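You operate a simulated robot arm through the tools that you are given. There is no shell and no other tool. Be economical: measure what you need, move in short steps, check, and stop when the job is done.

You run a simulated two-armed robot. Do the job below in one go: nothing can be reset, and whatever is moved stays where it is left.

TASK
Lower the head to the blue card's HEAD figure and jog a sleeve onto the bottle.
Fine: clamp the column again and reset before the jog; one jog, the sleeve sits square.

The check looks at the end state, three seconds after you hand in, the way a careful person would. Anything else that was tipped, shoved, dropped, spilled or broken makes it a failure.

THE ROBOT
Two 7-joint arms with fingered hands on one trunk, on a base that drives. Base frame: it is fixed to the floor where the robot stands at the start and does not move with it; the origin is under the middle of the robot, x ahead of it, y to its left, z up. Units: mm, rad, N and s.
The left shoulder is at the start at [42, 174, 1121], the right one opposite. With the tool pointing down near the work surface each hand reaches from about 280 to 720 mm from the robot's upright axis, wherever it stands, measured 20 degrees to its own side. Places, roughly: applicator head [700, -400, 1300]; column lever [500, -600, 1300]; fork knob [800, -200, 1700]; head knob [700, 0, 1400]; head mode switch [700, 0, 1400]; head move key [700, 0, 1300]; head reset key [800, 0, 1300]; head run key [800, 100, 1300]; head stop button [500, -600, 1400]; head stop key [800, 100, 1300]; head teach key [700, 0, 1300]; length knob [800, 200, 1400]; lower clamp lever [600, -500, 1400]; lower roller knob [600, -500, 1300]; mark sensor knob [700, -300, 1700]; offset knob [800, 100, 1400]. Payload 3.8 kg a hand.
Tool frame (each hand has its own): the origin (TCP) lies between the finger pads and is the grasp point; the fingertips stand 26 mm ahead of it; z points along the fingers, y is the line along which they close. Largest opening 132 mm; the body of the gripper starts 73 mm behind the TCP. The gripper is a hand of 3 fingers: y runs from the thumb to the fingers, the wrist lies at [0, 0, -224] in the tool frame, and closing takes about 1.5 s.
Orientation is that of the tool frame in the base frame, as a unit quaternion [x, y, z, w]. With the fingers straight down and closing along the base's y, the tool's x points along the base's -x, its y along +y and its z along -z.

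THE INTERFACE
- The arms move only by the tool arm_command. It takes "left_steps", "right_steps" or both (then of equal length, played together; a hand with none holds still); each is a list that holds one entry, the list of rows, each a list of 6 numbers: the shift along the tool's x, y, z in units of 30 mm (1.0 is 30 mm), then the turn, a rotation vector about the tool's x, y, z in units of 6 degrees (1.0 is 6 degrees). In form: [[[x, y, z, rx, ry, rz], ...]]. A call has 1 to 8 rows; each row shifts and turns the commanded pose from where the row before left it, along the tool's axes as they then stand. "left_jaw" and "right_jaw" are, for a hand that has rows, the finger opening in mm, from 0 to 132, set as the call begins (left out, the last holds). A call with a number of a shift or a turn outside -1 to 1 is refused whole. A row lasts 0.2 s, in which the tool goes at most 50 mm and 0.15 rad; a call with a longer step from one row to the next is refused whole, and so is a gripper value outside its range. A pose out of reach is approached as far as the arm can. The call stops where the force on the tool passes 60 N (or 10 N more than at its start, if that is more) or the arm is blocked; 0.2 s more then pass. The fingers move at their own pace (about 108 mm/s each) and stop on an object; they squeeze with about 23 N. The grip force told is the motor's: it shows also when the fingers shut on nothing. Time passes only in rows, and 0.2 s behind the last, so rows that do not move let the fingers close. It gives the time, the measured TCP pose, the force on the tool (base axes), the opening and the grip force at its end, in the units of the frame above (readings bear some noise), with the torque about the TCP (base axes, N m) and any sound that the robot's microphone picked up, and new pictures: "show" is both (left out), scene, wrist or none (wrist: the cameras of the hands that moved).
- Cameras (640 x 400 px; columns grow to the right, rows downward): "scene" is now at [179.8, -26.5, 1060.2]; the picture's right is [-0.34, -0.94, 0.00], its down [0.25, -0.09, -0.96] and it looks along [0.91, -0.32, 0.27] (base axes); focal length 214 px, centre (320, 200). "left" rides on the left gripper at [-62, 3, -92] in its tool frame; the picture's right is [-0.05, -1.00, 0.00], its down [0.83, -0.04, -0.56] and it looks along [0.55, -0.03, 0.83] (tool axes); focal length 230 px, centre (320, 200). "right" rides on the right gripper at [62, 3, -92] in its tool frame; the picture's right is [-0.05, 1.00, 0.00], its down [-0.83, -0.04, -0.56] and it looks along [-0.55, -0.03, 0.83] (tool axes); focal length 230 px, centre (320, 200). There is no depth. A picture from a camera that has moved, and an enlarged one, comes with that camera's place and axes in the base frame and with its lens.
- move_column(by): slides the trunk up (or, below 0, down) by that many mm; the arms and the scene camera ride with it, the base frame stays. It gives what a move gives, with no picture.
- steer(legs): drives the robot by 1 to 6 legs, each [ahead, left, turn to the left] in mm, mm and rad, along the robot's own axes; the way and the turn of a leg run together, so that a leg with both is an arc; at most 1500 mm and 3.142 rad a leg. The arms and the cameras ride along, it lands a little off, and it stops where it bumps. It gives what a move gives, and a new picture of the scene camera.
- move_fingers(finger1, finger2, thumb_bend, hand): sets how far each is bent, from 0 (flat) to 1 (curled in); at 0.3 the hand is open as for a grip, at 0.7 the pads meet at the TCP. One left out holds its place. A second passes; each finger stops where it meets its share of the squeeze, and holds until it gets a number again. A gripper value or a shape takes the hand back. It gives what a move gives, with no picture; readings hold the bend of each and the force on the fingers (four entries, about 0 where the hand has none), thumb and palm.
- preshape(shape, hand): the hand has 3 fingers and takes this shape, open, in about a second: jaw (thumb against the fingers, like two jaws); tri (thumb and two fingers); tip (a fingertip pinch); poke (one finger out to press); point (the index stretched); flat (the hand flat); cup (the hand cupped); fist (a fist). The gripper value then closes the fingers along that shape, each until it touches; the sizes above hold for jaw. It gives what a move gives, with no picture.
- turn_head(pan, tilt): turns the head with the scene camera to pan (to the left, within 1.047 rad either way) and tilt (down, from -0.506 to 1.204), counted from straight ahead of the robot. It gives what a move gives, and a new picture of the scene camera.
- close_up(camera, box): a new picture of the part [left, top, right, bottom] of that camera's present view, enlarged. The clock stands still meanwhile.
- close_job(): hands the job in; it is judged then, once.

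Work in short steps. Places have to be worked out from the pictures, the camera data and where the tool is seen: move nearer, look again, correct. Check each grasp and each placing, and mend what went wrong. You have 120 turns and 260 pictures in all, those below and enlarged ones among them. Open the grippers and draw the arms clear of the work before you hand the job in, unless the task says otherwise; then end with one line.

The tools are called after "Emit:" as name(argument=value, ...) on one line, values as JSON. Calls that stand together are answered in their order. arm_command: Moves the arms, as the interface text tells. Its arguments: {"type":"object","properties":{"left_steps":{"type":"array"},"left_jaw":{"type":"number"},"right_steps":{"type":"array"},"right_jaw":{"type":"number"},"show":{"type":"string","enum":["both","scene","wrist","none"]}},"required":[]} The other tools are called the same way: move_column (by) slides the trunk up or down; preshape (shape, hand) gives the hand a shape; move_fingers (finger1, finger2, thumb_bend, hand) moves the fingers one by one; steer (legs) drives the base; turn_head (pan, tilt) turns the head that bears the scene camera; close_up (camera, box) takes an enlarged picture of a part of a camera's view; close_job () hands the job in.

At the start:

```text
time_s: 0.0
left_eef_pos: [512.1, 196.2, 999.7]
left_ee_rot: [-0.001, 1.0, 0.0, 0.0]
left_ft_force: [-0.1, -0.2, 0.1]
left_torque: [0.01, 0.0, -0.01]
left_width: 132.1
left_grip_force: 0.1
left_shape: jaw
left_bend: [0.3, 0.3, 0.3]
left_finger forces: [0.0, 0.1, 0.0, 0.0, 0.1, 0.0]
right_eef_pos: [375.8, -229.6, 1000.3]
right_ee_rot: [0.0, 1.0, 0.001, 0.0]
right_ft_force: [-0.1, 0.5, 0.3]
right_torque: [-0.01, -0.01, 0.01]
right_width: 132.0
right_grip_force: 0.0
right_shape: jaw
right_bend: [0.3, 0.3, 0.3]
right_finger forces: [0.0, 0.1, 0.0, 0.0, 0.0, 0.0]
trunk travel left (down, up): [-425.0, 57.0]
robot x, y, heading: [-2.4, -1.0, -0.001]
head pan, tilt: [-0.342, -0.269]
```

scene: 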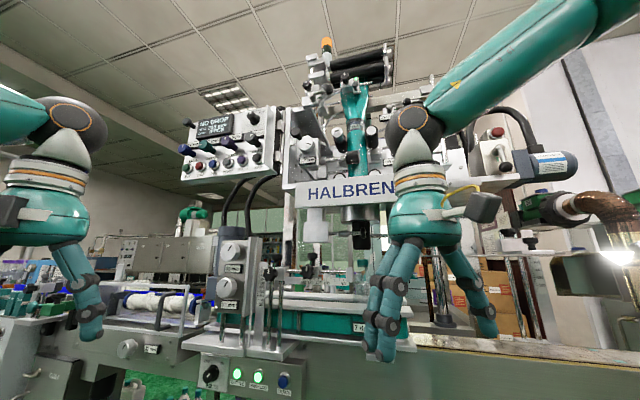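
right: 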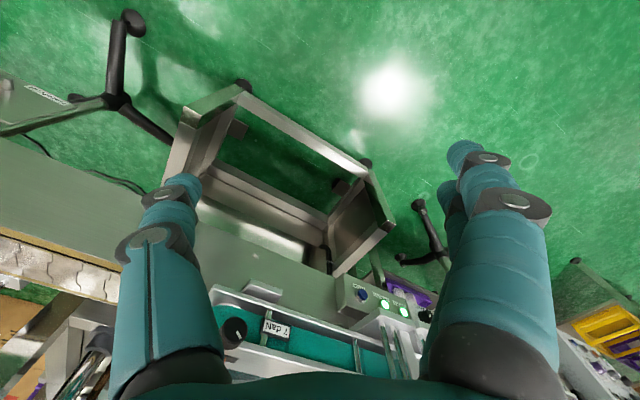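
left: 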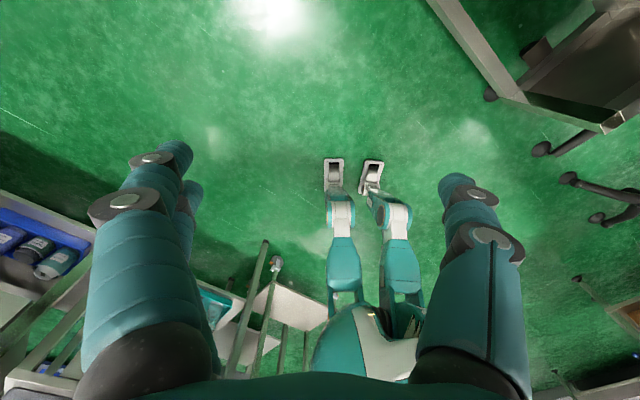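

The machine stands ahead with a panel in the middle and the applicator head to its right. I take enlarged views to identify the controls and the blue card.

Emit:
close_up(camera="scene", box=[160, 80, 300, 200])

Emit:
close_up(camera="scene", box=[280, 30, 440, 150])

Emit:
close_up(camera="scene", box=[430, 80, 640, 230])

Emit:
close_up(camera="scene", box=[200, 200, 420, 400])

```text
3.33 times, centred on (230, 140) of scene
camera zoom: at [179.8, -26.5, 1060.2], right [-0.34, -0.94, 0.0], down [0.25, -0.09, -0.96], along [0.91, -0.32, 0.27], focal length 715 px, centre (620, 400)
```

zoom: 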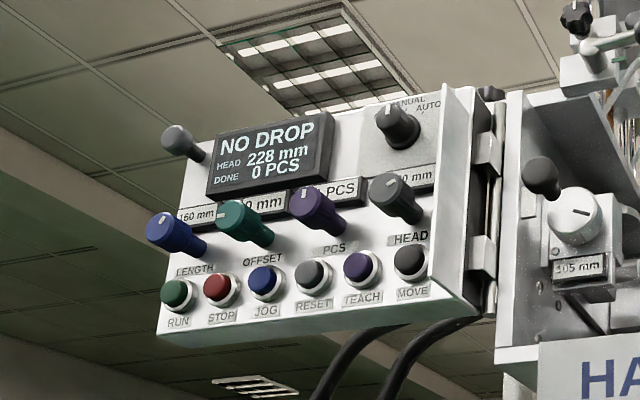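

```text
3.33 times, centred on (360, 90) of scene
camera zoom: at [179.8, -26.5, 1060.2], right [-0.34, -0.94, 0.0], down [0.25, -0.09, -0.96], along [0.91, -0.32, 0.27], focal length 715 px, centre (187, 567)
```

zoom: 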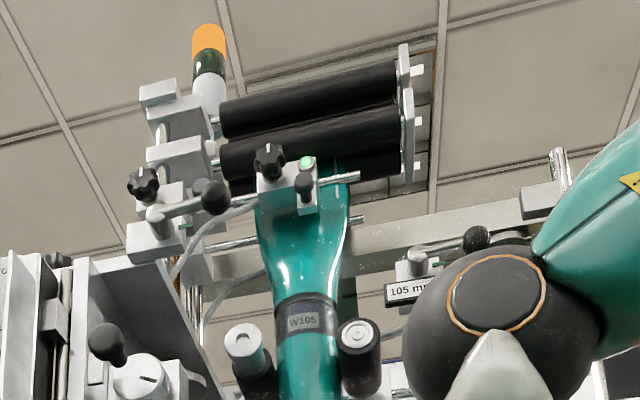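

```text
2.67 times, centred on (535, 155) of scene
camera zoom: at [179.8, -26.5, 1060.2], right [-0.34, -0.94, 0.0], down [0.25, -0.09, -0.96], along [0.91, -0.32, 0.27], focal length 572 px, centre (-253, 320)
```

zoom: 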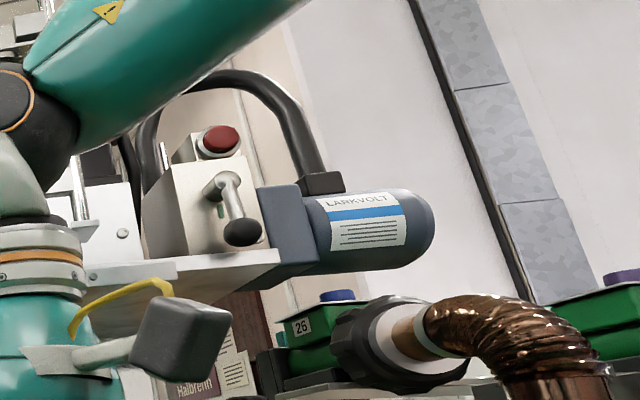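

```text
2.00 times, centred on (310, 300) of scene
camera zoom: at [179.8, -26.5, 1060.2], right [-0.34, -0.94, 0.0], down [0.25, -0.09, -0.96], along [0.91, -0.32, 0.27], focal length 429 px, centre (340, 0)
```

zoom: 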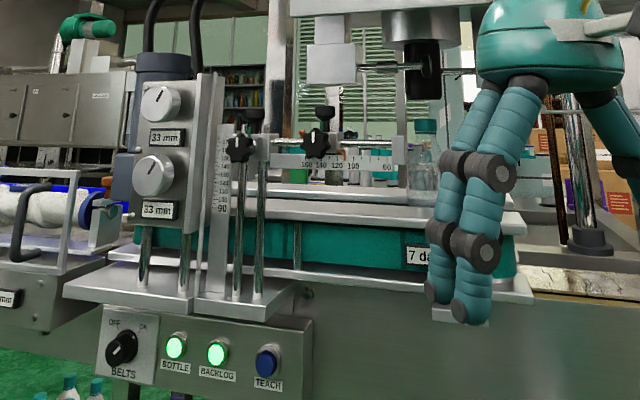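

The panel has the HEAD knob, MOVE, RESET and JOG keys; the display reads HEAD 228 mm, "NO DROP". I now look around for the blue card.

Emit:
turn_head(pan=0.1, tilt=0.3)

Emit:
turn_head(pan=-0.9, tilt=-0.2)

Emit:
turn_head(pan=0.2, tilt=-0.3)

```text
time_s: 1.0
left_eef_pos: [513.4, 195.8, 1000.6]
left_ee_rot: [-0.001, 1.0, 0.0, 0.0]
left_ft_force: [-0.2, 0.7, 0.5]
left_torque: [0.0, -0.05, 0.0]
left_width: 131.8
left_grip_force: 0.1
left_shape: jaw
left_bend: [0.3, 0.3, 0.3]
left_finger forces: [0.0, 0.0, 0.0, 0.0, 0.0, 0.0]
right_eef_pos: [374.6, -229.6, 1000.6]
right_ee_rot: [0.0, 1.0, 0.0, -0.001]
right_ft_force: [0.5, 0.5, -0.2]
right_torque: [-0.02, 0.01, 0.02]
right_width: 131.9
right_grip_force: 0.1
right_shape: jaw
right_bend: [0.3, 0.3, 0.3]
right_finger forces: [0.1, 0.0, 0.1, 0.0, 0.1, 0.0]
trunk travel left (down, up): [-425.0, 57.0]
robot x, y, heading: [-0.2, 0.3, -0.0]
head pan, tilt: [0.099, 0.3]
camera scene: at [197.2, 9.6, 1009.5], right [0.1, -1.0, 0.0], down [-0.29, -0.03, -0.96], along [0.95, 0.09, -0.29], focal length 214 px, centre (320, 200)
```

scene: 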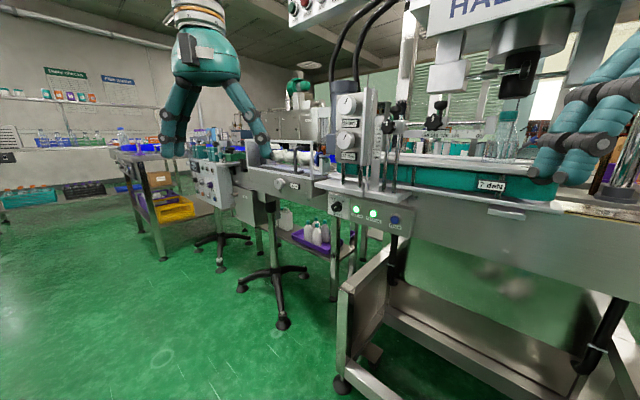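

```text
time_s: 2.2
left_eef_pos: [512.6, 196.0, 999.8]
left_ee_rot: [-0.001, 1.0, 0.0, 0.0]
left_ft_force: [0.4, -0.1, -0.1]
left_torque: [-0.01, 0.0, -0.01]
left_width: 131.9
left_grip_force: 0.1
left_shape: jaw
left_bend: [0.3, 0.3, 0.3]
left_finger forces: [0.0, 0.0, 0.1, 0.0, 0.0, 0.1]
right_eef_pos: [375.7, -228.6, 1001.0]
right_ee_rot: [0.0, 1.0, -0.001, 0.0]
right_ft_force: [-0.1, 0.7, 0.6]
right_torque: [0.02, -0.02, 0.02]
right_width: 131.8
right_grip_force: 0.0
right_shape: jaw
right_bend: [0.3, 0.3, 0.3]
right_finger forces: [0.0, 0.1, 0.1, 0.0, 0.0, 0.0]
trunk travel left (down, up): [-425.0, 57.0]
robot x, y, heading: [-0.5, -1.3, -0.001]
head pan, tilt: [-0.901, -0.201]
camera scene: at [156.0, -64.8, 1054.6], right [-0.78, -0.62, 0.0], down [0.12, -0.16, -0.98], along [0.61, -0.77, 0.2], focal length 214 px, centre (320, 200)
```

scene: 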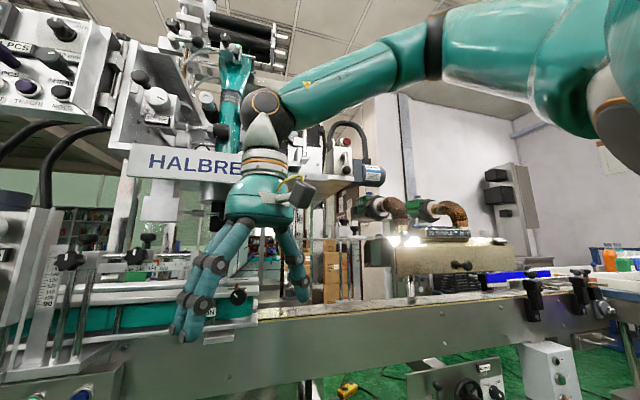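

```text
time_s: 3.6
left_eef_pos: [511.8, 195.2, 1001.0]
left_ee_rot: [-0.001, 1.0, 0.0, 0.0]
left_ft_force: [1.1, 0.1, -1.3]
left_torque: [-0.03, 0.01, 0.01]
left_width: 131.8
left_grip_force: 0.0
left_shape: jaw
left_bend: [0.3, 0.3, 0.3]
left_finger forces: [0.1, 0.1, 0.0, 0.0, 0.0, 0.0]
right_eef_pos: [374.8, -227.9, 1000.7]
right_ee_rot: [0.0, 1.0, 0.0, -0.001]
right_ft_force: [-0.6, 0.6, 0.0]
right_torque: [0.02, 0.01, 0.02]
right_width: 131.8
right_grip_force: 0.1
right_shape: jaw
right_bend: [0.3, 0.3, 0.3]
right_finger forces: [0.0, 0.1, 0.0, 0.1, 0.1, 0.0]
trunk travel left (down, up): [-425.0, 57.0]
robot x, y, heading: [1.1, -1.5, 0.003]
head pan, tilt: [0.201, -0.3]
camera scene: at [181.3, 16.0, 1062.7], right [0.2, -0.98, 0.0], down [0.29, 0.06, -0.96], along [0.94, 0.19, 0.3], focal length 214 px, centre (320, 200)
```

scene: 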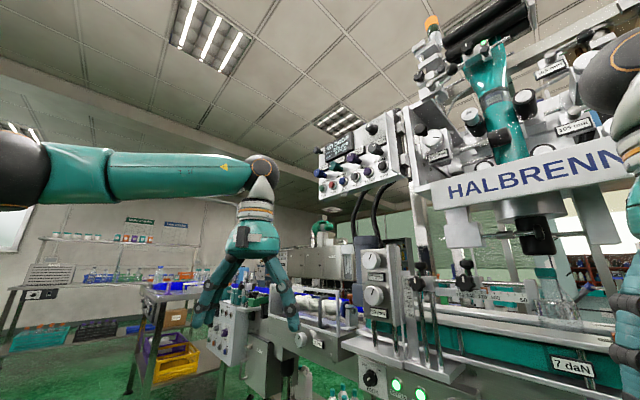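

No blue card is plain yet. I enlarge several candidates before moving.

Emit:
close_up(camera="scene", box=[20, 200, 240, 340])

Emit:
close_up(camera="scene", box=[400, 40, 640, 200])

Emit:
turn_head(pan=-0.7, tilt=0.2)

Emit:
close_up(camera="scene", box=[200, 60, 420, 200])

```text
2.86 times, centred on (130, 270) of scene
camera zoom: at [181.3, 16.0, 1062.7], right [0.2, -0.98, 0.0], down [0.29, 0.06, -0.96], along [0.94, 0.19, 0.3], focal length 613 px, centre (863, 0)
```

zoom: 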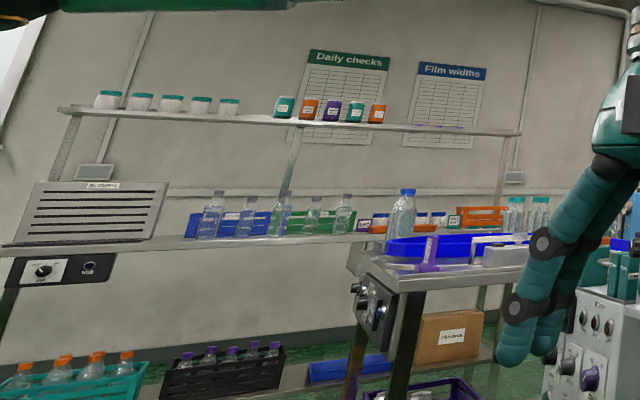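

```text
2.50 times, centred on (520, 120) of scene
camera zoom: at [181.3, 16.0, 1062.7], right [0.2, -0.98, 0.0], down [0.29, 0.06, -0.96], along [0.94, 0.19, 0.3], focal length 536 px, centre (-180, 400)
```

zoom: 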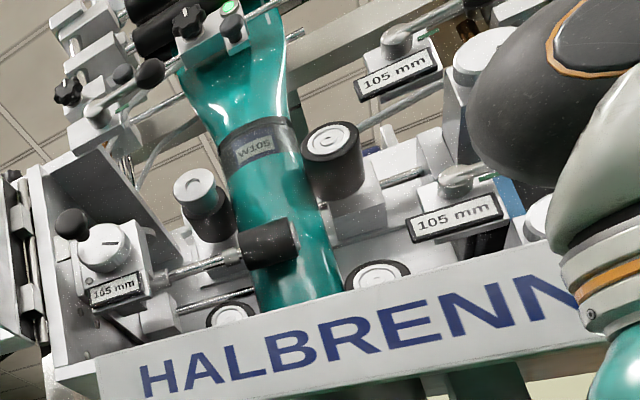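

```text
time_s: 4.8
left_eef_pos: [512.5, 195.4, 1000.1]
left_ee_rot: [0.0, 1.0, 0.002, 0.0]
left_ft_force: [-0.1, 0.0, -0.1]
left_torque: [0.02, 0.01, -0.03]
left_width: 131.9
left_grip_force: 0.0
left_shape: jaw
left_bend: [0.3, 0.3, 0.3]
left_finger forces: [0.1, 0.0, 0.0, 0.0, 0.0, 0.1]
right_eef_pos: [374.8, -228.8, 999.3]
right_ee_rot: [-0.001, 1.0, 0.0, 0.0]
right_ft_force: [0.4, -0.3, -1.6]
right_torque: [0.01, 0.01, 0.03]
right_width: 131.8
right_grip_force: 0.0
right_shape: jaw
right_bend: [0.3, 0.3, 0.3]
right_finger forces: [0.0, 0.0, 0.0, 0.0, 0.0, 0.0]
trunk travel left (down, up): [-425.0, 57.0]
robot x, y, heading: [0.4, 0.0, -0.001]
head pan, tilt: [-0.7, 0.201]
camera scene: at [175.6, -59.5, 1018.8], right [-0.64, -0.77, 0.0], down [-0.15, 0.13, -0.98], along [0.75, -0.63, -0.2], focal length 214 px, centre (320, 200)
```

scene: 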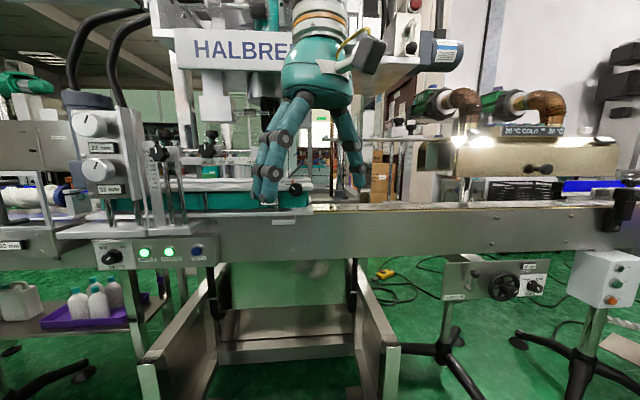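

```text
2.86 times, centred on (310, 130) of scene
camera zoom: at [175.6, -59.5, 1018.8], right [-0.64, -0.77, 0.0], down [-0.15, 0.13, -0.98], along [0.75, -0.63, -0.2], focal length 613 px, centre (349, 400)
```

zoom: 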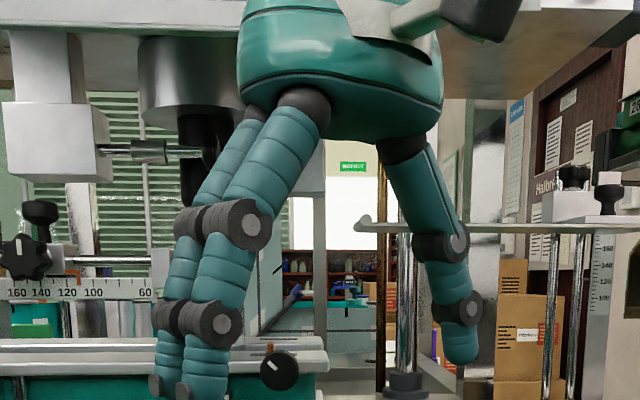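

A sheet with a blue header is half hidden behind the right hand. I draw the right hand back and to the right to uncover it.

Emit:
arm_command(right_steps=[[[1, -1, 0, 0, 0, 0], [1, -1, 0, 0, 0, 0], [0, -1, 0, 0, 0, 0], [0, -1, 0, 0, 0, 0], [0, -1, 0, 0, 0, 0], [0, -1, 0, 0, 0, 0], [0, -1, 0, 0, 0, 0]]], show="none")

Emit:
turn_head(pan=-0.6, tilt=-0.25)

```text
time_s: 6.4
left_eef_pos: [512.4, 196.7, 999.7]
left_ee_rot: [0.0, 1.0, 0.0, 0.0]
left_ft_force: [0.1, -0.4, 0.0]
left_torque: [-0.02, 0.02, -0.02]
left_width: 131.7
left_grip_force: 0.0
left_shape: jaw
left_bend: [0.3, 0.3, 0.3]
left_finger forces: [0.0, 0.0, 0.0, 0.1, 0.0, 0.0]
right_eef_pos: [314.3, -439.8, 998.3]
right_ee_rot: [-0.001, 1.0, 0.0, 0.0]
right_ft_force: [-0.1, -0.1, -0.7]
right_torque: [-0.01, -0.02, 0.0]
right_width: 131.8
right_grip_force: 0.1
right_shape: jaw
right_bend: [0.3, 0.3, 0.3]
right_finger forces: [0.0, 0.1, 0.0, 0.0, 0.0, 0.0]
trunk travel left (down, up): [-425.0, 57.0]
robot x, y, heading: [1.9, 2.3, -0.005]
head pan, tilt: [-0.7, 0.201]
```

```text
time_s: 7.3
left_eef_pos: [512.2, 196.0, 1000.1]
left_ee_rot: [-0.001, 1.0, 0.0, 0.0]
left_ft_force: [-0.4, 0.4, 0.3]
left_torque: [0.0, 0.03, 0.0]
left_width: 132.2
left_grip_force: 0.1
left_shape: jaw
left_bend: [0.3, 0.3, 0.3]
left_finger forces: [0.0, 0.0, 0.1, 0.1, 0.0, 0.0]
right_eef_pos: [315.3, -438.5, 999.1]
right_ee_rot: [0.0, 1.0, 0.0, 0.0]
right_ft_force: [0.8, 0.6, -0.8]
right_torque: [0.01, 0.02, 0.02]
right_width: 131.8
right_grip_force: 0.0
right_shape: jaw
right_bend: [0.3, 0.3, 0.3]
right_finger forces: [0.0, 0.0, 0.1, 0.0, 0.1, 0.1]
trunk travel left (down, up): [-425.0, 57.0]
robot x, y, heading: [-2.0, -0.7, 0.002]
head pan, tilt: [-0.6, -0.25]
camera scene: at [171.2, -45.4, 1058.6], right [-0.57, -0.82, 0.0], down [0.2, -0.14, -0.97], along [0.8, -0.55, 0.25], focal length 214 px, centre (320, 200)
```

scene: 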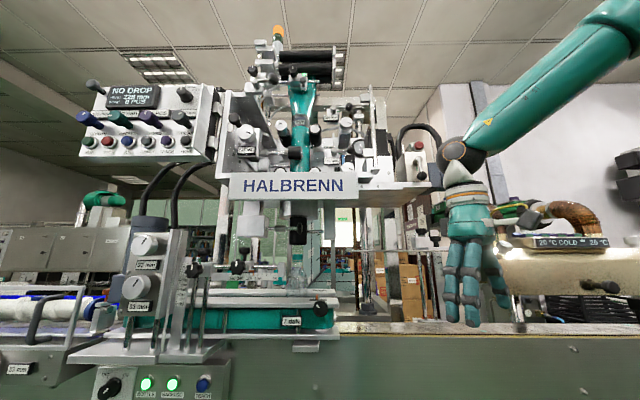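

Emit:
close_up(camera="scene", box=[320, 180, 460, 280])

Emit:
close_up(camera="scene", box=[320, 90, 440, 180])

Emit:
close_up(camera="scene", box=[220, 180, 360, 330])

```text
4.00 times, centred on (390, 230) of scene
camera zoom: at [171.2, -45.4, 1058.6], right [-0.57, -0.82, 0.0], down [0.2, -0.14, -0.97], along [0.8, -0.55, 0.25], focal length 858 px, centre (40, 80)
```

zoom: 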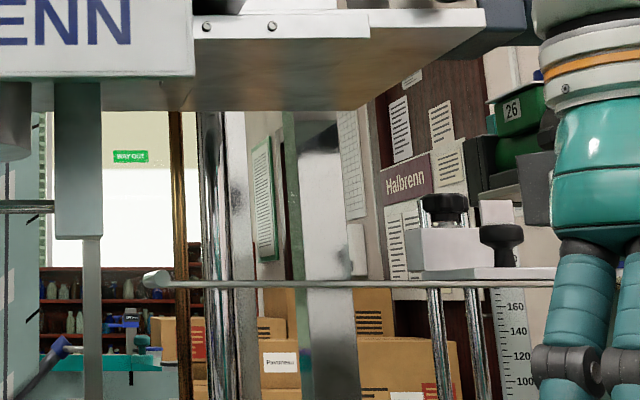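

```text
4.44 times, centred on (380, 135) of scene
camera zoom: at [171.2, -45.4, 1058.6], right [-0.57, -0.82, 0.0], down [0.2, -0.14, -0.97], along [0.8, -0.55, 0.25], focal length 953 px, centre (53, 489)
```

zoom: 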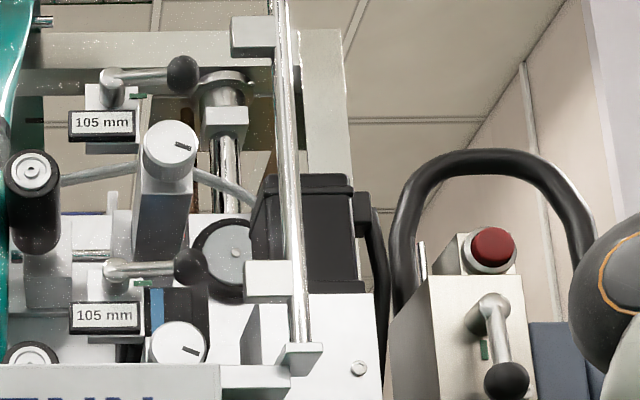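

```text
2.67 times, centred on (290, 255) of scene
camera zoom: at [171.2, -45.4, 1058.6], right [-0.57, -0.82, 0.0], down [0.2, -0.14, -0.97], along [0.8, -0.55, 0.25], focal length 572 px, centre (400, 53)
```

zoom: 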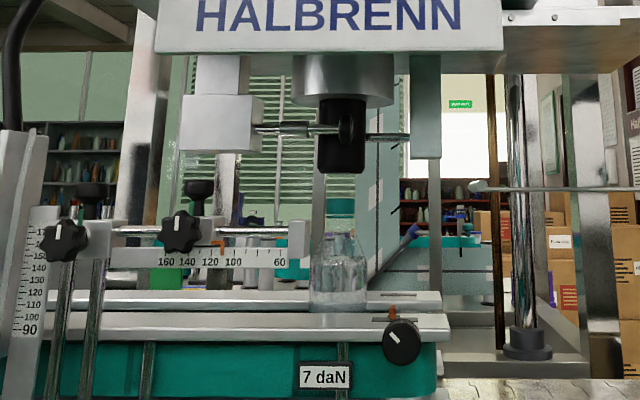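

The target bottle stands under the head. The wall sheets are probably generic, so I look further left and right for the card.

Emit:
turn_head(pan=1.04, tilt=0.1)

Emit:
turn_head(pan=-1.04, tilt=0.1)

Emit:
turn_head(pan=-0.1, tilt=-0.1)

```text
time_s: 9.0
left_eef_pos: [514.5, 195.7, 999.3]
left_ee_rot: [-0.001, 1.0, 0.001, 0.0]
left_ft_force: [-1.3, 0.5, 0.2]
left_torque: [-0.06, 0.02, -0.01]
left_width: 132.0
left_grip_force: 0.3
left_shape: jaw
left_bend: [0.3, 0.3, 0.3]
left_finger forces: [0.0, 0.0, 0.0, 0.0, 0.0, 0.0]
right_eef_pos: [315.6, -438.5, 998.4]
right_ee_rot: [0.0, 1.0, 0.0, 0.0]
right_ft_force: [0.0, 0.8, 1.0]
right_torque: [-0.01, 0.02, 0.01]
right_width: 131.8
right_grip_force: 0.0
right_shape: jaw
right_bend: [0.3, 0.3, 0.3]
right_finger forces: [0.0, 0.0, 0.0, 0.0, 0.0, 0.0]
trunk travel left (down, up): [-425.0, 57.0]
robot x, y, heading: [-0.1, 2.0, -0.003]
head pan, tilt: [1.04, 0.099]
camera scene: at [150.9, 79.7, 1028.1], right [0.86, -0.51, 0.0], down [-0.05, -0.09, -1.0], along [0.5, 0.86, -0.1], focal length 214 px, centre (320, 200)
```

scene: 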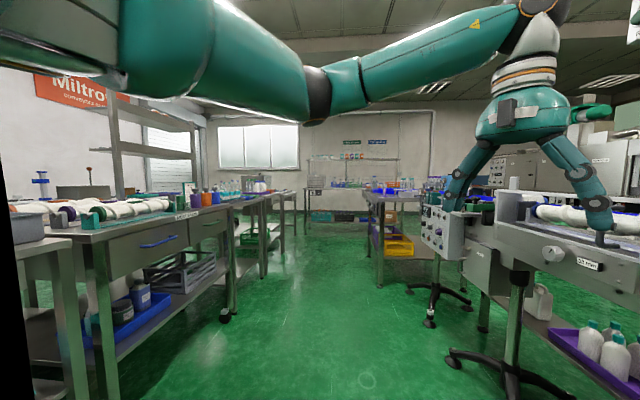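

```text
time_s: 11.0
left_eef_pos: [512.1, 195.6, 1000.5]
left_ee_rot: [0.0, 1.0, 0.0, 0.0]
left_ft_force: [0.2, 0.0, 0.2]
left_torque: [0.0, -0.01, -0.01]
left_width: 131.7
left_grip_force: 0.1
left_shape: jaw
left_bend: [0.3, 0.3, 0.3]
left_finger forces: [0.1, 0.0, 0.0, 0.0, 0.1, 0.0]
right_eef_pos: [315.9, -438.2, 998.3]
right_ee_rot: [-0.001, 1.0, -0.001, 0.0]
right_ft_force: [0.0, -1.0, 0.3]
right_torque: [-0.03, 0.01, -0.01]
right_width: 131.8
right_grip_force: 0.1
right_shape: jaw
right_bend: [0.3, 0.3, 0.3]
right_finger forces: [0.0, 0.1, 0.0, 0.0, 0.0, 0.1]
trunk travel left (down, up): [-425.0, 57.0]
robot x, y, heading: [0.7, 0.9, -0.002]
head pan, tilt: [-1.04, 0.099]
camera scene: at [150.9, -79.0, 1028.1], right [-0.86, -0.51, 0.0], down [-0.05, 0.09, -1.0], along [0.5, -0.86, -0.1], focal length 214 px, centre (320, 200)
```

scene: 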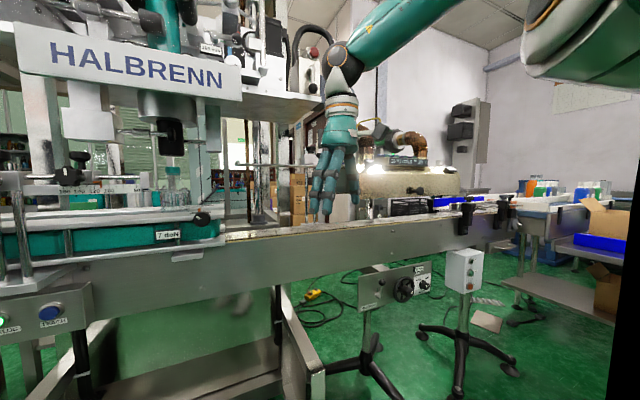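

```text
time_s: 12.2
left_eef_pos: [512.6, 196.4, 1000.6]
left_ee_rot: [-0.001, 1.0, 0.0, 0.0]
left_ft_force: [0.9, 0.9, 0.8]
left_torque: [0.05, -0.04, 0.0]
left_width: 132.2
left_grip_force: 0.0
left_shape: jaw
left_bend: [0.3, 0.3, 0.3]
left_finger forces: [0.0, 0.0, 0.0, 0.1, 0.1, 0.0]
right_eef_pos: [315.8, -439.3, 998.1]
right_ee_rot: [0.001, 1.0, 0.0, 0.0]
right_ft_force: [-0.2, 0.2, 0.4]
right_torque: [-0.02, 0.01, 0.02]
right_width: 132.2
right_grip_force: 0.1
right_shape: jaw
right_bend: [0.3, 0.3, 0.3]
right_finger forces: [0.0, 0.0, 0.1, 0.1, 0.0, 0.0]
trunk travel left (down, up): [-425.0, 57.0]
robot x, y, heading: [1.1, 3.0, -0.002]
head pan, tilt: [-0.099, -0.099]
camera scene: at [190.9, -8.3, 1046.0], right [-0.1, -0.99, 0.0], down [0.1, -0.01, -1.0], along [0.99, -0.1, 0.1], focal length 214 px, centre (320, 200)
```

scene: 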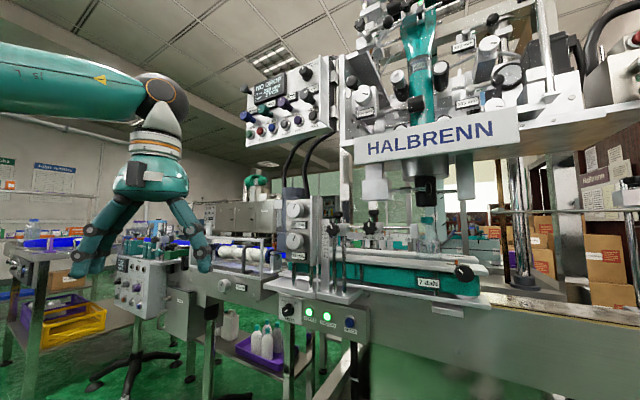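

I enlarge the region right of the head, the left wall and the low front for a small blue card.

Emit:
close_up(camera="scene", box=[560, 100, 640, 240])

Emit:
close_up(camera="scene", box=[0, 140, 130, 240])

Emit:
close_up(camera="scene", box=[330, 0, 570, 130])

Emit:
turn_head(pan=-0.45, tilt=0.5)

```text
2.86 times, centred on (600, 170) of scene
camera zoom: at [190.9, -8.3, 1046.0], right [-0.1, -0.99, 0.0], down [0.1, -0.01, -1.0], along [0.99, -0.1, 0.1], focal length 613 px, centre (-480, 286)
```

zoom: 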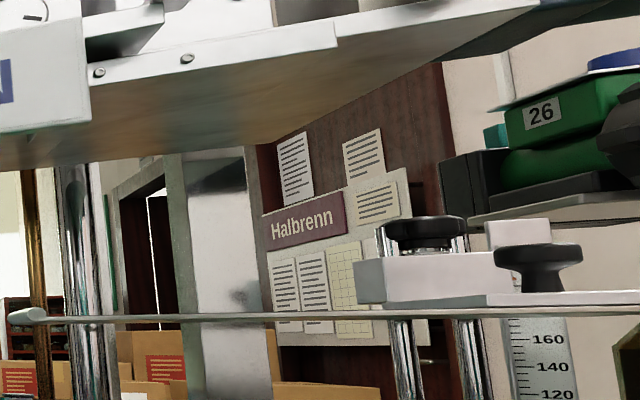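

```text
4.00 times, centred on (65, 190) of scene
camera zoom: at [190.9, -8.3, 1046.0], right [-0.1, -0.99, 0.0], down [0.1, -0.01, -1.0], along [0.99, -0.1, 0.1], focal length 858 px, centre (1340, 240)
```

zoom: 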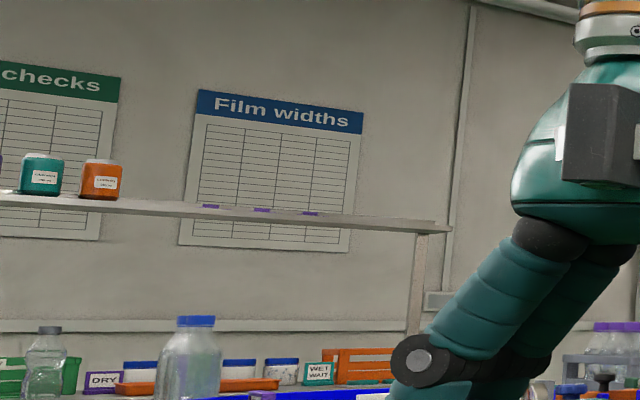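

```text
2.67 times, centred on (450, 65) of scene
camera zoom: at [190.9, -8.3, 1046.0], right [-0.1, -0.99, 0.0], down [0.1, -0.01, -1.0], along [0.99, -0.1, 0.1], focal length 572 px, centre (-27, 560)
```

zoom: 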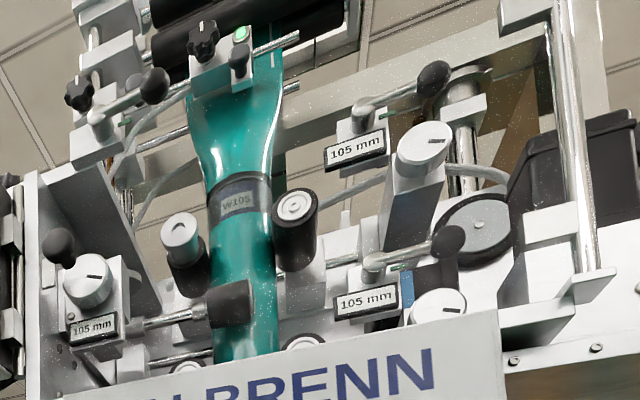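

```text
time_s: 13.2
left_eef_pos: [513.0, 196.8, 1000.3]
left_ee_rot: [0.0, 1.0, 0.0, 0.001]
left_ft_force: [0.1, 0.2, -0.1]
left_torque: [-0.02, 0.0, 0.02]
left_width: 131.8
left_grip_force: 0.1
left_shape: jaw
left_bend: [0.3, 0.3, 0.3]
left_finger forces: [0.0, 0.0, 0.0, 0.0, 0.1, 0.0]
right_eef_pos: [315.5, -438.6, 998.7]
right_ee_rot: [0.0, 1.0, -0.001, 0.0]
right_ft_force: [-0.1, -0.5, -0.6]
right_torque: [0.01, 0.0, 0.0]
right_width: 132.0
right_grip_force: 0.1
right_shape: jaw
right_bend: [0.3, 0.3, 0.3]
right_finger forces: [0.1, 0.0, 0.0, 0.1, 0.0, 0.1]
trunk travel left (down, up): [-425.0, 57.0]
robot x, y, heading: [-4.8, -2.0, -0.006]
head pan, tilt: [-0.45, 0.499]
camera scene: at [186.2, -39.2, 991.1], right [-0.43, -0.9, 0.0], down [-0.43, 0.21, -0.88], along [0.79, -0.38, -0.48], focal length 214 px, centre (320, 200)
```

scene: 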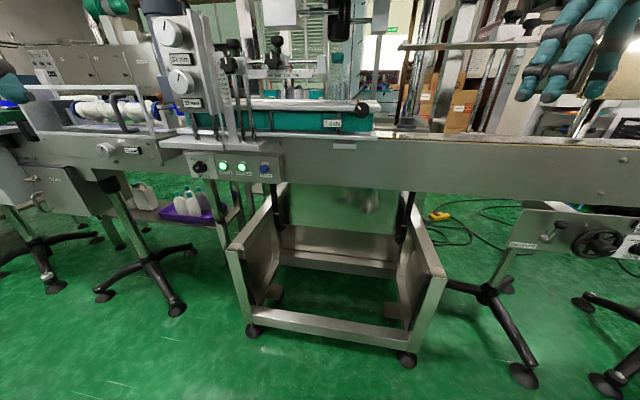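

A blue strip shows behind the lower roller clamp at about [726, -531, 1395]; it may be the card. I retract the left hand, and then drive to the right to see it better.

Emit:
arm_command(left_steps=[[[1, 0, 0, 0, 0, 0], [1, 0, 0, 0, 0, 0], [1, 0, 0, 0, 0, 0], [1, 0, 0, 0, 0, 0], [1, 0, 0, 0, 0, 0], [1, 0, 0, 0, 0, 0]]], show="none")

Emit:
steer(legs=[[-100, 0, 0], [0, -350, 0]])

Emit:
turn_head(pan=-0.1, tilt=-0.35)

```text
time_s: 14.6
left_eef_pos: [332.3, 197.2, 1001.9]
left_ee_rot: [-0.001, 1.0, 0.001, 0.0]
left_ft_force: [-0.6, 0.5, -0.5]
left_torque: [-0.02, -0.01, 0.02]
left_width: 131.9
left_grip_force: 0.1
left_shape: jaw
left_bend: [0.3, 0.3, 0.3]
left_finger forces: [0.1, 0.0, 0.0, 0.0, 0.1, 0.0]
right_eef_pos: [315.6, -439.1, 997.6]
right_ee_rot: [-0.001, 1.0, 0.001, -0.001]
right_ft_force: [0.1, -0.8, -0.9]
right_torque: [0.02, -0.01, 0.02]
right_width: 132.0
right_grip_force: 0.1
right_shape: jaw
right_bend: [0.3, 0.3, 0.3]
right_finger forces: [0.1, 0.0, 0.0, 0.1, 0.1, 0.1]
trunk travel left (down, up): [-425.0, 57.0]
robot x, y, heading: [0.5, -1.6, -0.005]
head pan, tilt: [-0.45, 0.499]
```

```text
time_s: 18.9
left_eef_pos: [233.6, -136.2, 1000.0]
left_ee_rot: [-0.007, 1.0, 0.0, 0.0]
left_ft_force: [0.9, 0.0, -0.2]
left_torque: [0.0, 0.0, 0.01]
left_width: 132.1
left_grip_force: 0.0
left_shape: jaw
left_bend: [0.3, 0.3, 0.3]
left_finger forces: [0.0, 0.1, 0.0, 0.0, 0.0, 0.0]
right_eef_pos: [221.8, -772.1, 999.2]
right_ee_rot: [-0.005, 1.0, 0.0, 0.0]
right_ft_force: [0.3, -0.2, 0.4]
right_torque: [0.04, 0.01, 0.01]
right_width: 132.1
right_grip_force: 0.1
right_shape: jaw
right_bend: [0.3, 0.3, 0.3]
right_finger forces: [0.1, 0.1, 0.1, 0.1, 0.0, 0.0]
trunk travel left (down, up): [-425.0, 57.0]
robot x, y, heading: [-100.3, -337.8, 0.012]
head pan, tilt: [-0.45, 0.499]
camera scene: at [88.4, -374.3, 991.1], right [-0.43, -0.91, 0.0], down [-0.43, 0.2, -0.88], along [0.79, -0.37, -0.48], focal length 214 px, centre (320, 200)
```

scene: 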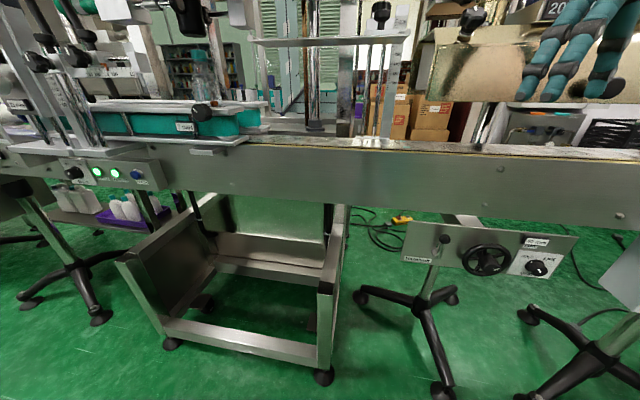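

```text
time_s: 20.0
left_eef_pos: [234.8, -135.3, 1000.8]
left_ee_rot: [-0.007, 1.0, -0.001, 0.0]
left_ft_force: [0.0, -0.2, 0.1]
left_torque: [0.0, 0.02, -0.02]
left_width: 131.8
left_grip_force: 0.0
left_shape: jaw
left_bend: [0.3, 0.3, 0.3]
left_finger forces: [0.1, 0.0, 0.1, 0.0, 0.0, 0.0]
right_eef_pos: [222.6, -773.3, 998.8]
right_ee_rot: [-0.005, 1.0, 0.0, -0.001]
right_ft_force: [-0.3, -0.8, 0.6]
right_torque: [0.0, 0.02, 0.01]
right_width: 132.0
right_grip_force: 0.0
right_shape: jaw
right_bend: [0.3, 0.3, 0.3]
right_finger forces: [0.0, 0.1, 0.0, 0.0, 0.0, 0.0]
trunk travel left (down, up): [-425.0, 57.0]
robot x, y, heading: [-98.1, -337.2, 0.007]
head pan, tilt: [-0.099, -0.351]
camera scene: at [81.7, -342.3, 1066.5], right [-0.09, -1.0, 0.0], down [0.34, -0.03, -0.94], along [0.94, -0.08, 0.34], focal length 214 px, centre (320, 200)
```

scene: 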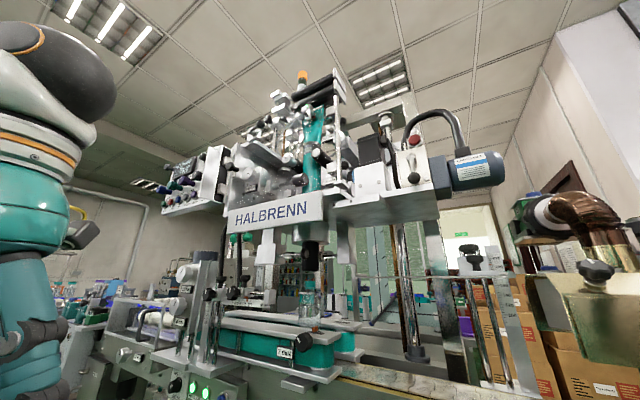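

Emit:
close_up(camera="scene", box=[310, 80, 440, 210])

Emit:
close_up(camera="scene", box=[400, 100, 520, 200])

Emit:
close_up(camera="scene", box=[220, 80, 350, 200])

```text
3.08 times, centred on (375, 145) of scene
camera zoom: at [81.7, -342.3, 1066.5], right [-0.09, -1.0, 0.0], down [0.34, -0.03, -0.94], along [0.94, -0.08, 0.34], focal length 660 px, centre (151, 369)
```

zoom: 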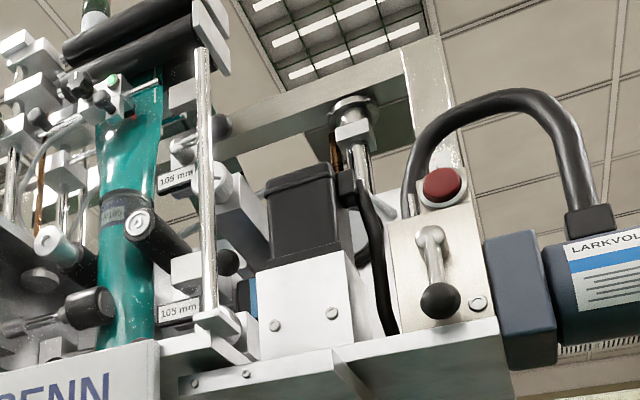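

```text
4.00 times, centred on (460, 150) of scene
camera zoom: at [81.7, -342.3, 1066.5], right [-0.09, -1.0, 0.0], down [0.34, -0.03, -0.94], along [0.94, -0.08, 0.34], focal length 858 px, centre (-240, 400)
```

zoom: 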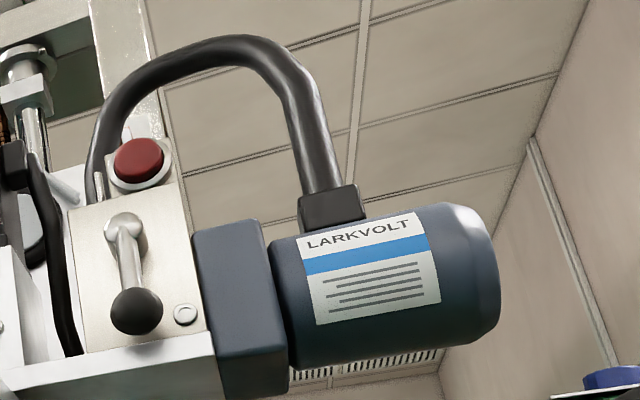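

```text
3.33 times, centred on (285, 140) of scene
camera zoom: at [81.7, -342.3, 1066.5], right [-0.09, -1.0, 0.0], down [0.34, -0.03, -0.94], along [0.94, -0.08, 0.34], focal length 715 px, centre (437, 400)
```

zoom: 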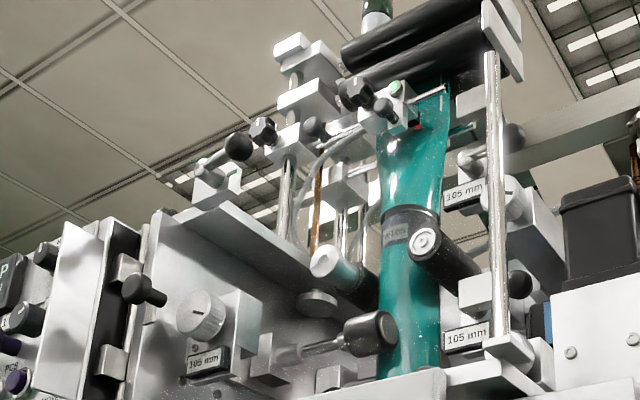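

The blue strip was only a motor label. I look at the Halbrenn board and at the room on both sides from here.

Emit:
turn_head(pan=-0.6, tilt=0.0)

Emit:
turn_head(pan=-1.04, tilt=0.3)

Emit:
turn_head(pan=0.5, tilt=-0.1)

```text
time_s: 21.0
left_eef_pos: [233.5, -136.1, 1000.9]
left_ee_rot: [-0.006, 1.0, 0.0, -0.001]
left_ft_force: [-0.1, 0.2, 0.4]
left_torque: [-0.02, -0.01, 0.0]
left_width: 131.8
left_grip_force: 0.0
left_shape: jaw
left_bend: [0.3, 0.3, 0.3]
left_finger forces: [0.1, 0.0, 0.0, 0.0, 0.0, 0.0]
right_eef_pos: [222.3, -773.0, 998.4]
right_ee_rot: [-0.005, 1.0, 0.0, 0.0]
right_ft_force: [0.4, -0.2, 0.5]
right_torque: [-0.04, 0.02, -0.02]
right_width: 131.8
right_grip_force: 0.0
right_shape: jaw
right_bend: [0.3, 0.3, 0.3]
right_finger forces: [0.0, 0.0, 0.0, 0.0, 0.0, 0.0]
trunk travel left (down, up): [-425.0, 57.0]
robot x, y, heading: [-99.7, -337.3, 0.01]
head pan, tilt: [-0.6, 0.0]
camera scene: at [80.9, -385.5, 1037.2], right [-0.56, -0.83, 0.0], down [0.0, 0.0, -1.0], along [0.83, -0.56, 0.0], focal length 214 px, centre (320, 200)
```

scene: 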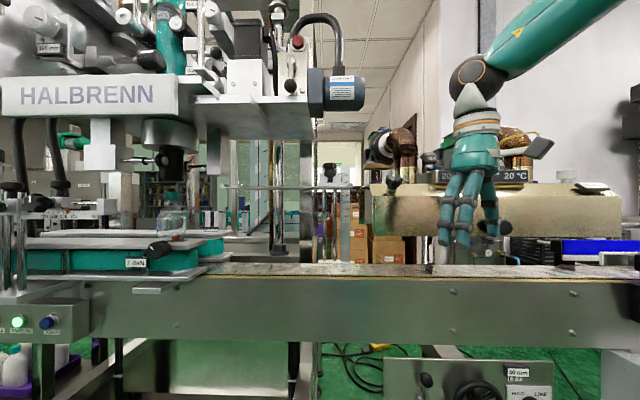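

```text
time_s: 21.9
left_eef_pos: [233.0, -135.7, 1000.7]
left_ee_rot: [-0.006, 1.0, 0.0, 0.0]
left_ft_force: [-0.4, 0.5, 0.1]
left_torque: [0.03, 0.0, 0.05]
left_width: 132.0
left_grip_force: 0.1
left_shape: jaw
left_bend: [0.3, 0.3, 0.3]
left_finger forces: [0.1, 0.1, 0.1, 0.0, 0.0, 0.0]
right_eef_pos: [222.2, -771.8, 999.8]
right_ee_rot: [-0.006, 1.0, 0.0, 0.0]
right_ft_force: [-0.9, -0.1, -0.6]
right_torque: [0.0, 0.0, 0.05]
right_width: 131.9
right_grip_force: 0.0
right_shape: jaw
right_bend: [0.3, 0.3, 0.3]
right_finger forces: [0.0, 0.0, 0.1, 0.0, 0.0, 0.0]
trunk travel left (down, up): [-425.0, 57.0]
robot x, y, heading: [-97.8, -339.5, 0.014]
head pan, tilt: [-1.04, 0.3]
camera scene: at [54.2, -415.5, 1009.5], right [-0.86, -0.52, 0.0], down [-0.15, 0.25, -0.96], along [0.49, -0.82, -0.3], focal length 214 px, centre (320, 200)
```

scene: 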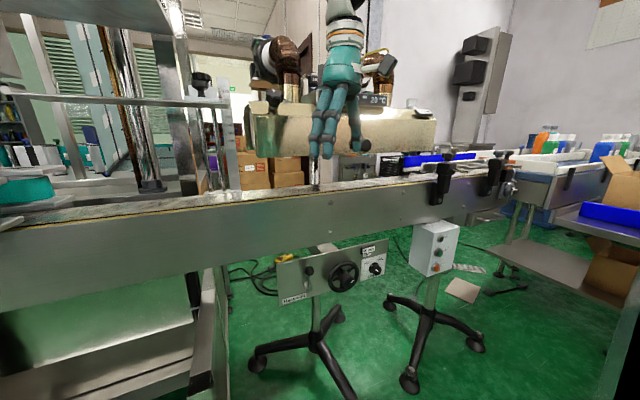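

```text
time_s: 23.5
left_eef_pos: [233.3, -134.9, 1001.7]
left_ee_rot: [-0.006, 1.0, 0.0, -0.001]
left_ft_force: [0.6, 0.4, -0.6]
left_torque: [0.04, 0.0, -0.01]
left_width: 132.3
left_grip_force: 0.1
left_shape: jaw
left_bend: [0.3, 0.3, 0.3]
left_finger forces: [0.0, 0.0, 0.0, 0.0, 0.0, 0.0]
right_eef_pos: [222.2, -772.9, 999.3]
right_ee_rot: [-0.006, 1.0, 0.0, 0.0]
right_ft_force: [-0.1, -0.4, 0.4]
right_torque: [-0.04, 0.03, -0.04]
right_width: 131.7
right_grip_force: 0.0
right_shape: jaw
right_bend: [0.3, 0.3, 0.3]
right_finger forces: [0.0, 0.1, 0.0, 0.0, 0.1, 0.1]
trunk travel left (down, up): [-425.0, 57.0]
robot x, y, heading: [-98.4, -339.6, 0.011]
head pan, tilt: [0.499, -0.099]
camera scene: at [82.1, -293.1, 1046.0], right [0.49, -0.87, 0.0], down [0.09, 0.05, -1.0], along [0.87, 0.49, 0.1], focal length 214 px, centre (320, 200)
```

scene: 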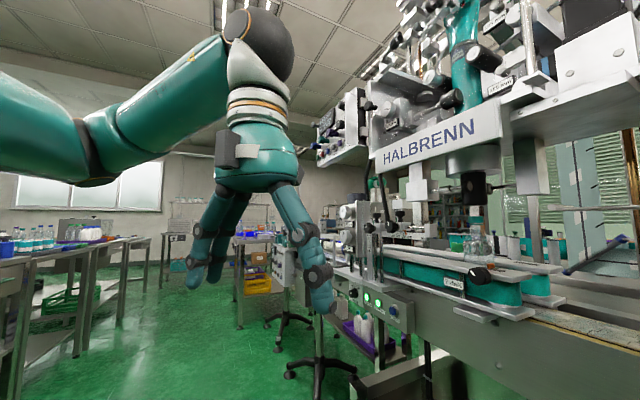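

No card yet; I turn the robot to the right in place to see the rear of the room.

Emit:
steer(legs=[[0, 0, -1.2]])

Emit:
turn_head(pan=-1.0, tilt=0.1)

```text
time_s: 26.9
left_eef_pos: [213.1, -568.5, 1000.9]
left_ee_rot: [0.553, 0.833, 0.0, 0.0]
left_ft_force: [-1.0, -1.0, 0.1]
left_torque: [0.04, 0.02, -0.03]
left_width: 131.9
left_grip_force: 0.1
left_shape: jaw
left_bend: [0.3, 0.3, 0.3]
left_finger forces: [0.0, 0.0, 0.0, 0.0, 0.0, 0.0]
right_eef_pos: [-380.6, -796.3, 998.7]
right_ee_rot: [0.554, 0.832, 0.0, 0.0]
right_ft_force: [0.2, -1.3, -0.4]
right_torque: [0.0, -0.02, -0.02]
right_width: 132.0
right_grip_force: 0.2
right_shape: jaw
right_bend: [0.3, 0.3, 0.3]
right_finger forces: [0.1, 0.0, 0.0, 0.0, 0.0, 0.0]
trunk travel left (down, up): [-425.0, 57.0]
robot x, y, heading: [-95.7, -337.1, -1.17]
head pan, tilt: [0.499, -0.099]
camera scene: at [10.9, -485.9, 1046.0], right [-0.63, -0.78, 0.0], down [0.08, -0.06, -1.0], along [0.78, -0.62, 0.1], focal length 214 px, centre (320, 200)
```

scene: 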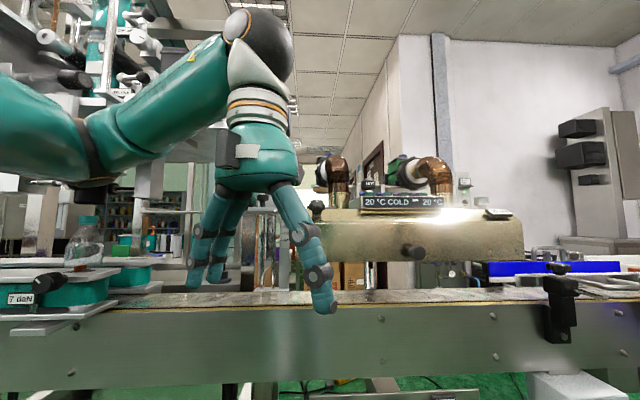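

```text
time_s: 28.4
left_eef_pos: [212.6, -568.6, 1000.2]
left_ee_rot: [0.554, 0.833, -0.001, 0.0]
left_ft_force: [-0.9, -0.1, -1.0]
left_torque: [-0.03, 0.0, -0.01]
left_width: 132.3
left_grip_force: 0.0
left_shape: jaw
left_bend: [0.3, 0.3, 0.3]
left_finger forces: [0.0, 0.0, 0.0, 0.0, 0.1, 0.1]
right_eef_pos: [-381.1, -797.2, 999.7]
right_ee_rot: [0.554, 0.833, 0.0, 0.001]
right_ft_force: [0.3, 0.1, -1.0]
right_torque: [0.01, -0.01, -0.02]
right_width: 132.1
right_grip_force: 0.0
right_shape: jaw
right_bend: [0.3, 0.3, 0.3]
right_finger forces: [0.0, 0.0, 0.1, 0.0, 0.1, 0.1]
trunk travel left (down, up): [-425.0, 57.0]
robot x, y, heading: [-97.3, -333.7, -1.175]
head pan, tilt: [-1.0, 0.099]
camera scene: at [-109.3, -507.2, 1028.1], right [-0.82, 0.57, 0.0], down [0.06, 0.08, -1.0], along [-0.56, -0.82, -0.1], focal length 214 px, centre (320, 200)
```

scene: 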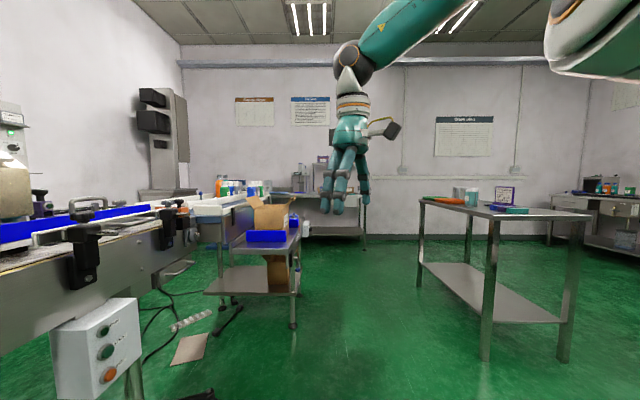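

Emit:
close_up(camera="scene", box=[220, 80, 350, 150])

Emit:
close_up(camera="scene", box=[400, 100, 640, 230])

Emit:
steer(legs=[[0, 0, -1.2]])

```text
4.92 times, centred on (285, 115) of scene
camera zoom: at [-109.3, -507.2, 1028.1], right [-0.82, 0.57, 0.0], down [0.06, 0.08, -1.0], along [-0.56, -0.82, -0.1], focal length 1056 px, centre (492, 618)
```

zoom: 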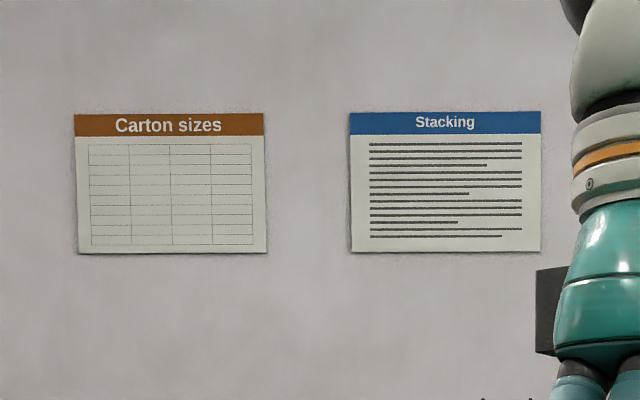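

```text
2.67 times, centred on (520, 165) of scene
camera zoom: at [-109.3, -507.2, 1028.1], right [-0.82, 0.57, 0.0], down [0.06, 0.08, -1.0], along [-0.56, -0.82, -0.1], focal length 572 px, centre (-213, 293)
```

zoom: 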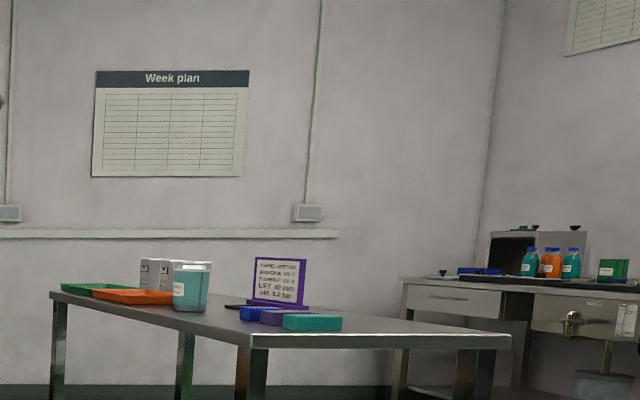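

```text
time_s: 31.9
left_eef_pos: [-212.0, -708.2, 1001.3]
left_ee_rot: [0.933, 0.36, -0.001, -0.001]
left_ft_force: [-0.1, 0.3, 0.2]
left_torque: [-0.02, -0.02, -0.02]
left_width: 132.1
left_grip_force: 0.1
left_shape: jaw
left_bend: [0.3, 0.3, 0.3]
left_finger forces: [0.0, 0.0, 0.0, 0.1, 0.1, 0.1]
right_eef_pos: [-626.0, -224.6, 998.7]
right_ee_rot: [0.933, 0.361, 0.0, 0.0]
right_ft_force: [0.1, -0.6, 0.2]
right_torque: [0.05, -0.03, 0.01]
right_width: 132.1
right_grip_force: 0.0
right_shape: jaw
right_bend: [0.3, 0.3, 0.3]
right_finger forces: [0.1, 0.0, 0.1, 0.1, 0.1, 0.0]
trunk travel left (down, up): [-425.0, 57.0]
robot x, y, heading: [-99.9, -336.3, -2.41]
head pan, tilt: [-1.0, 0.099]
camera scene: at [-261.5, -381.7, 1028.1], right [0.26, 0.97, 0.0], down [0.1, -0.03, -1.0], along [-0.96, 0.26, -0.1], focal length 214 px, centre (320, 200)
```

scene: 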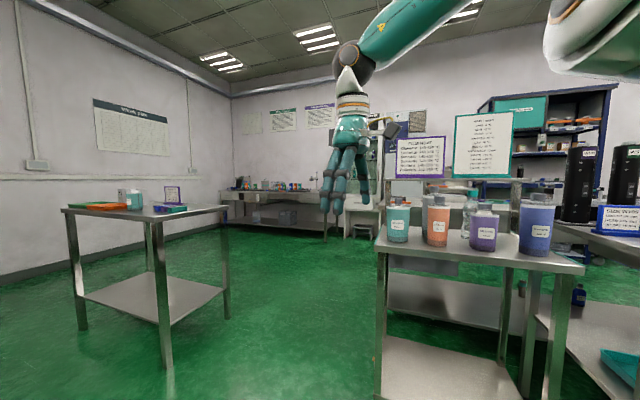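

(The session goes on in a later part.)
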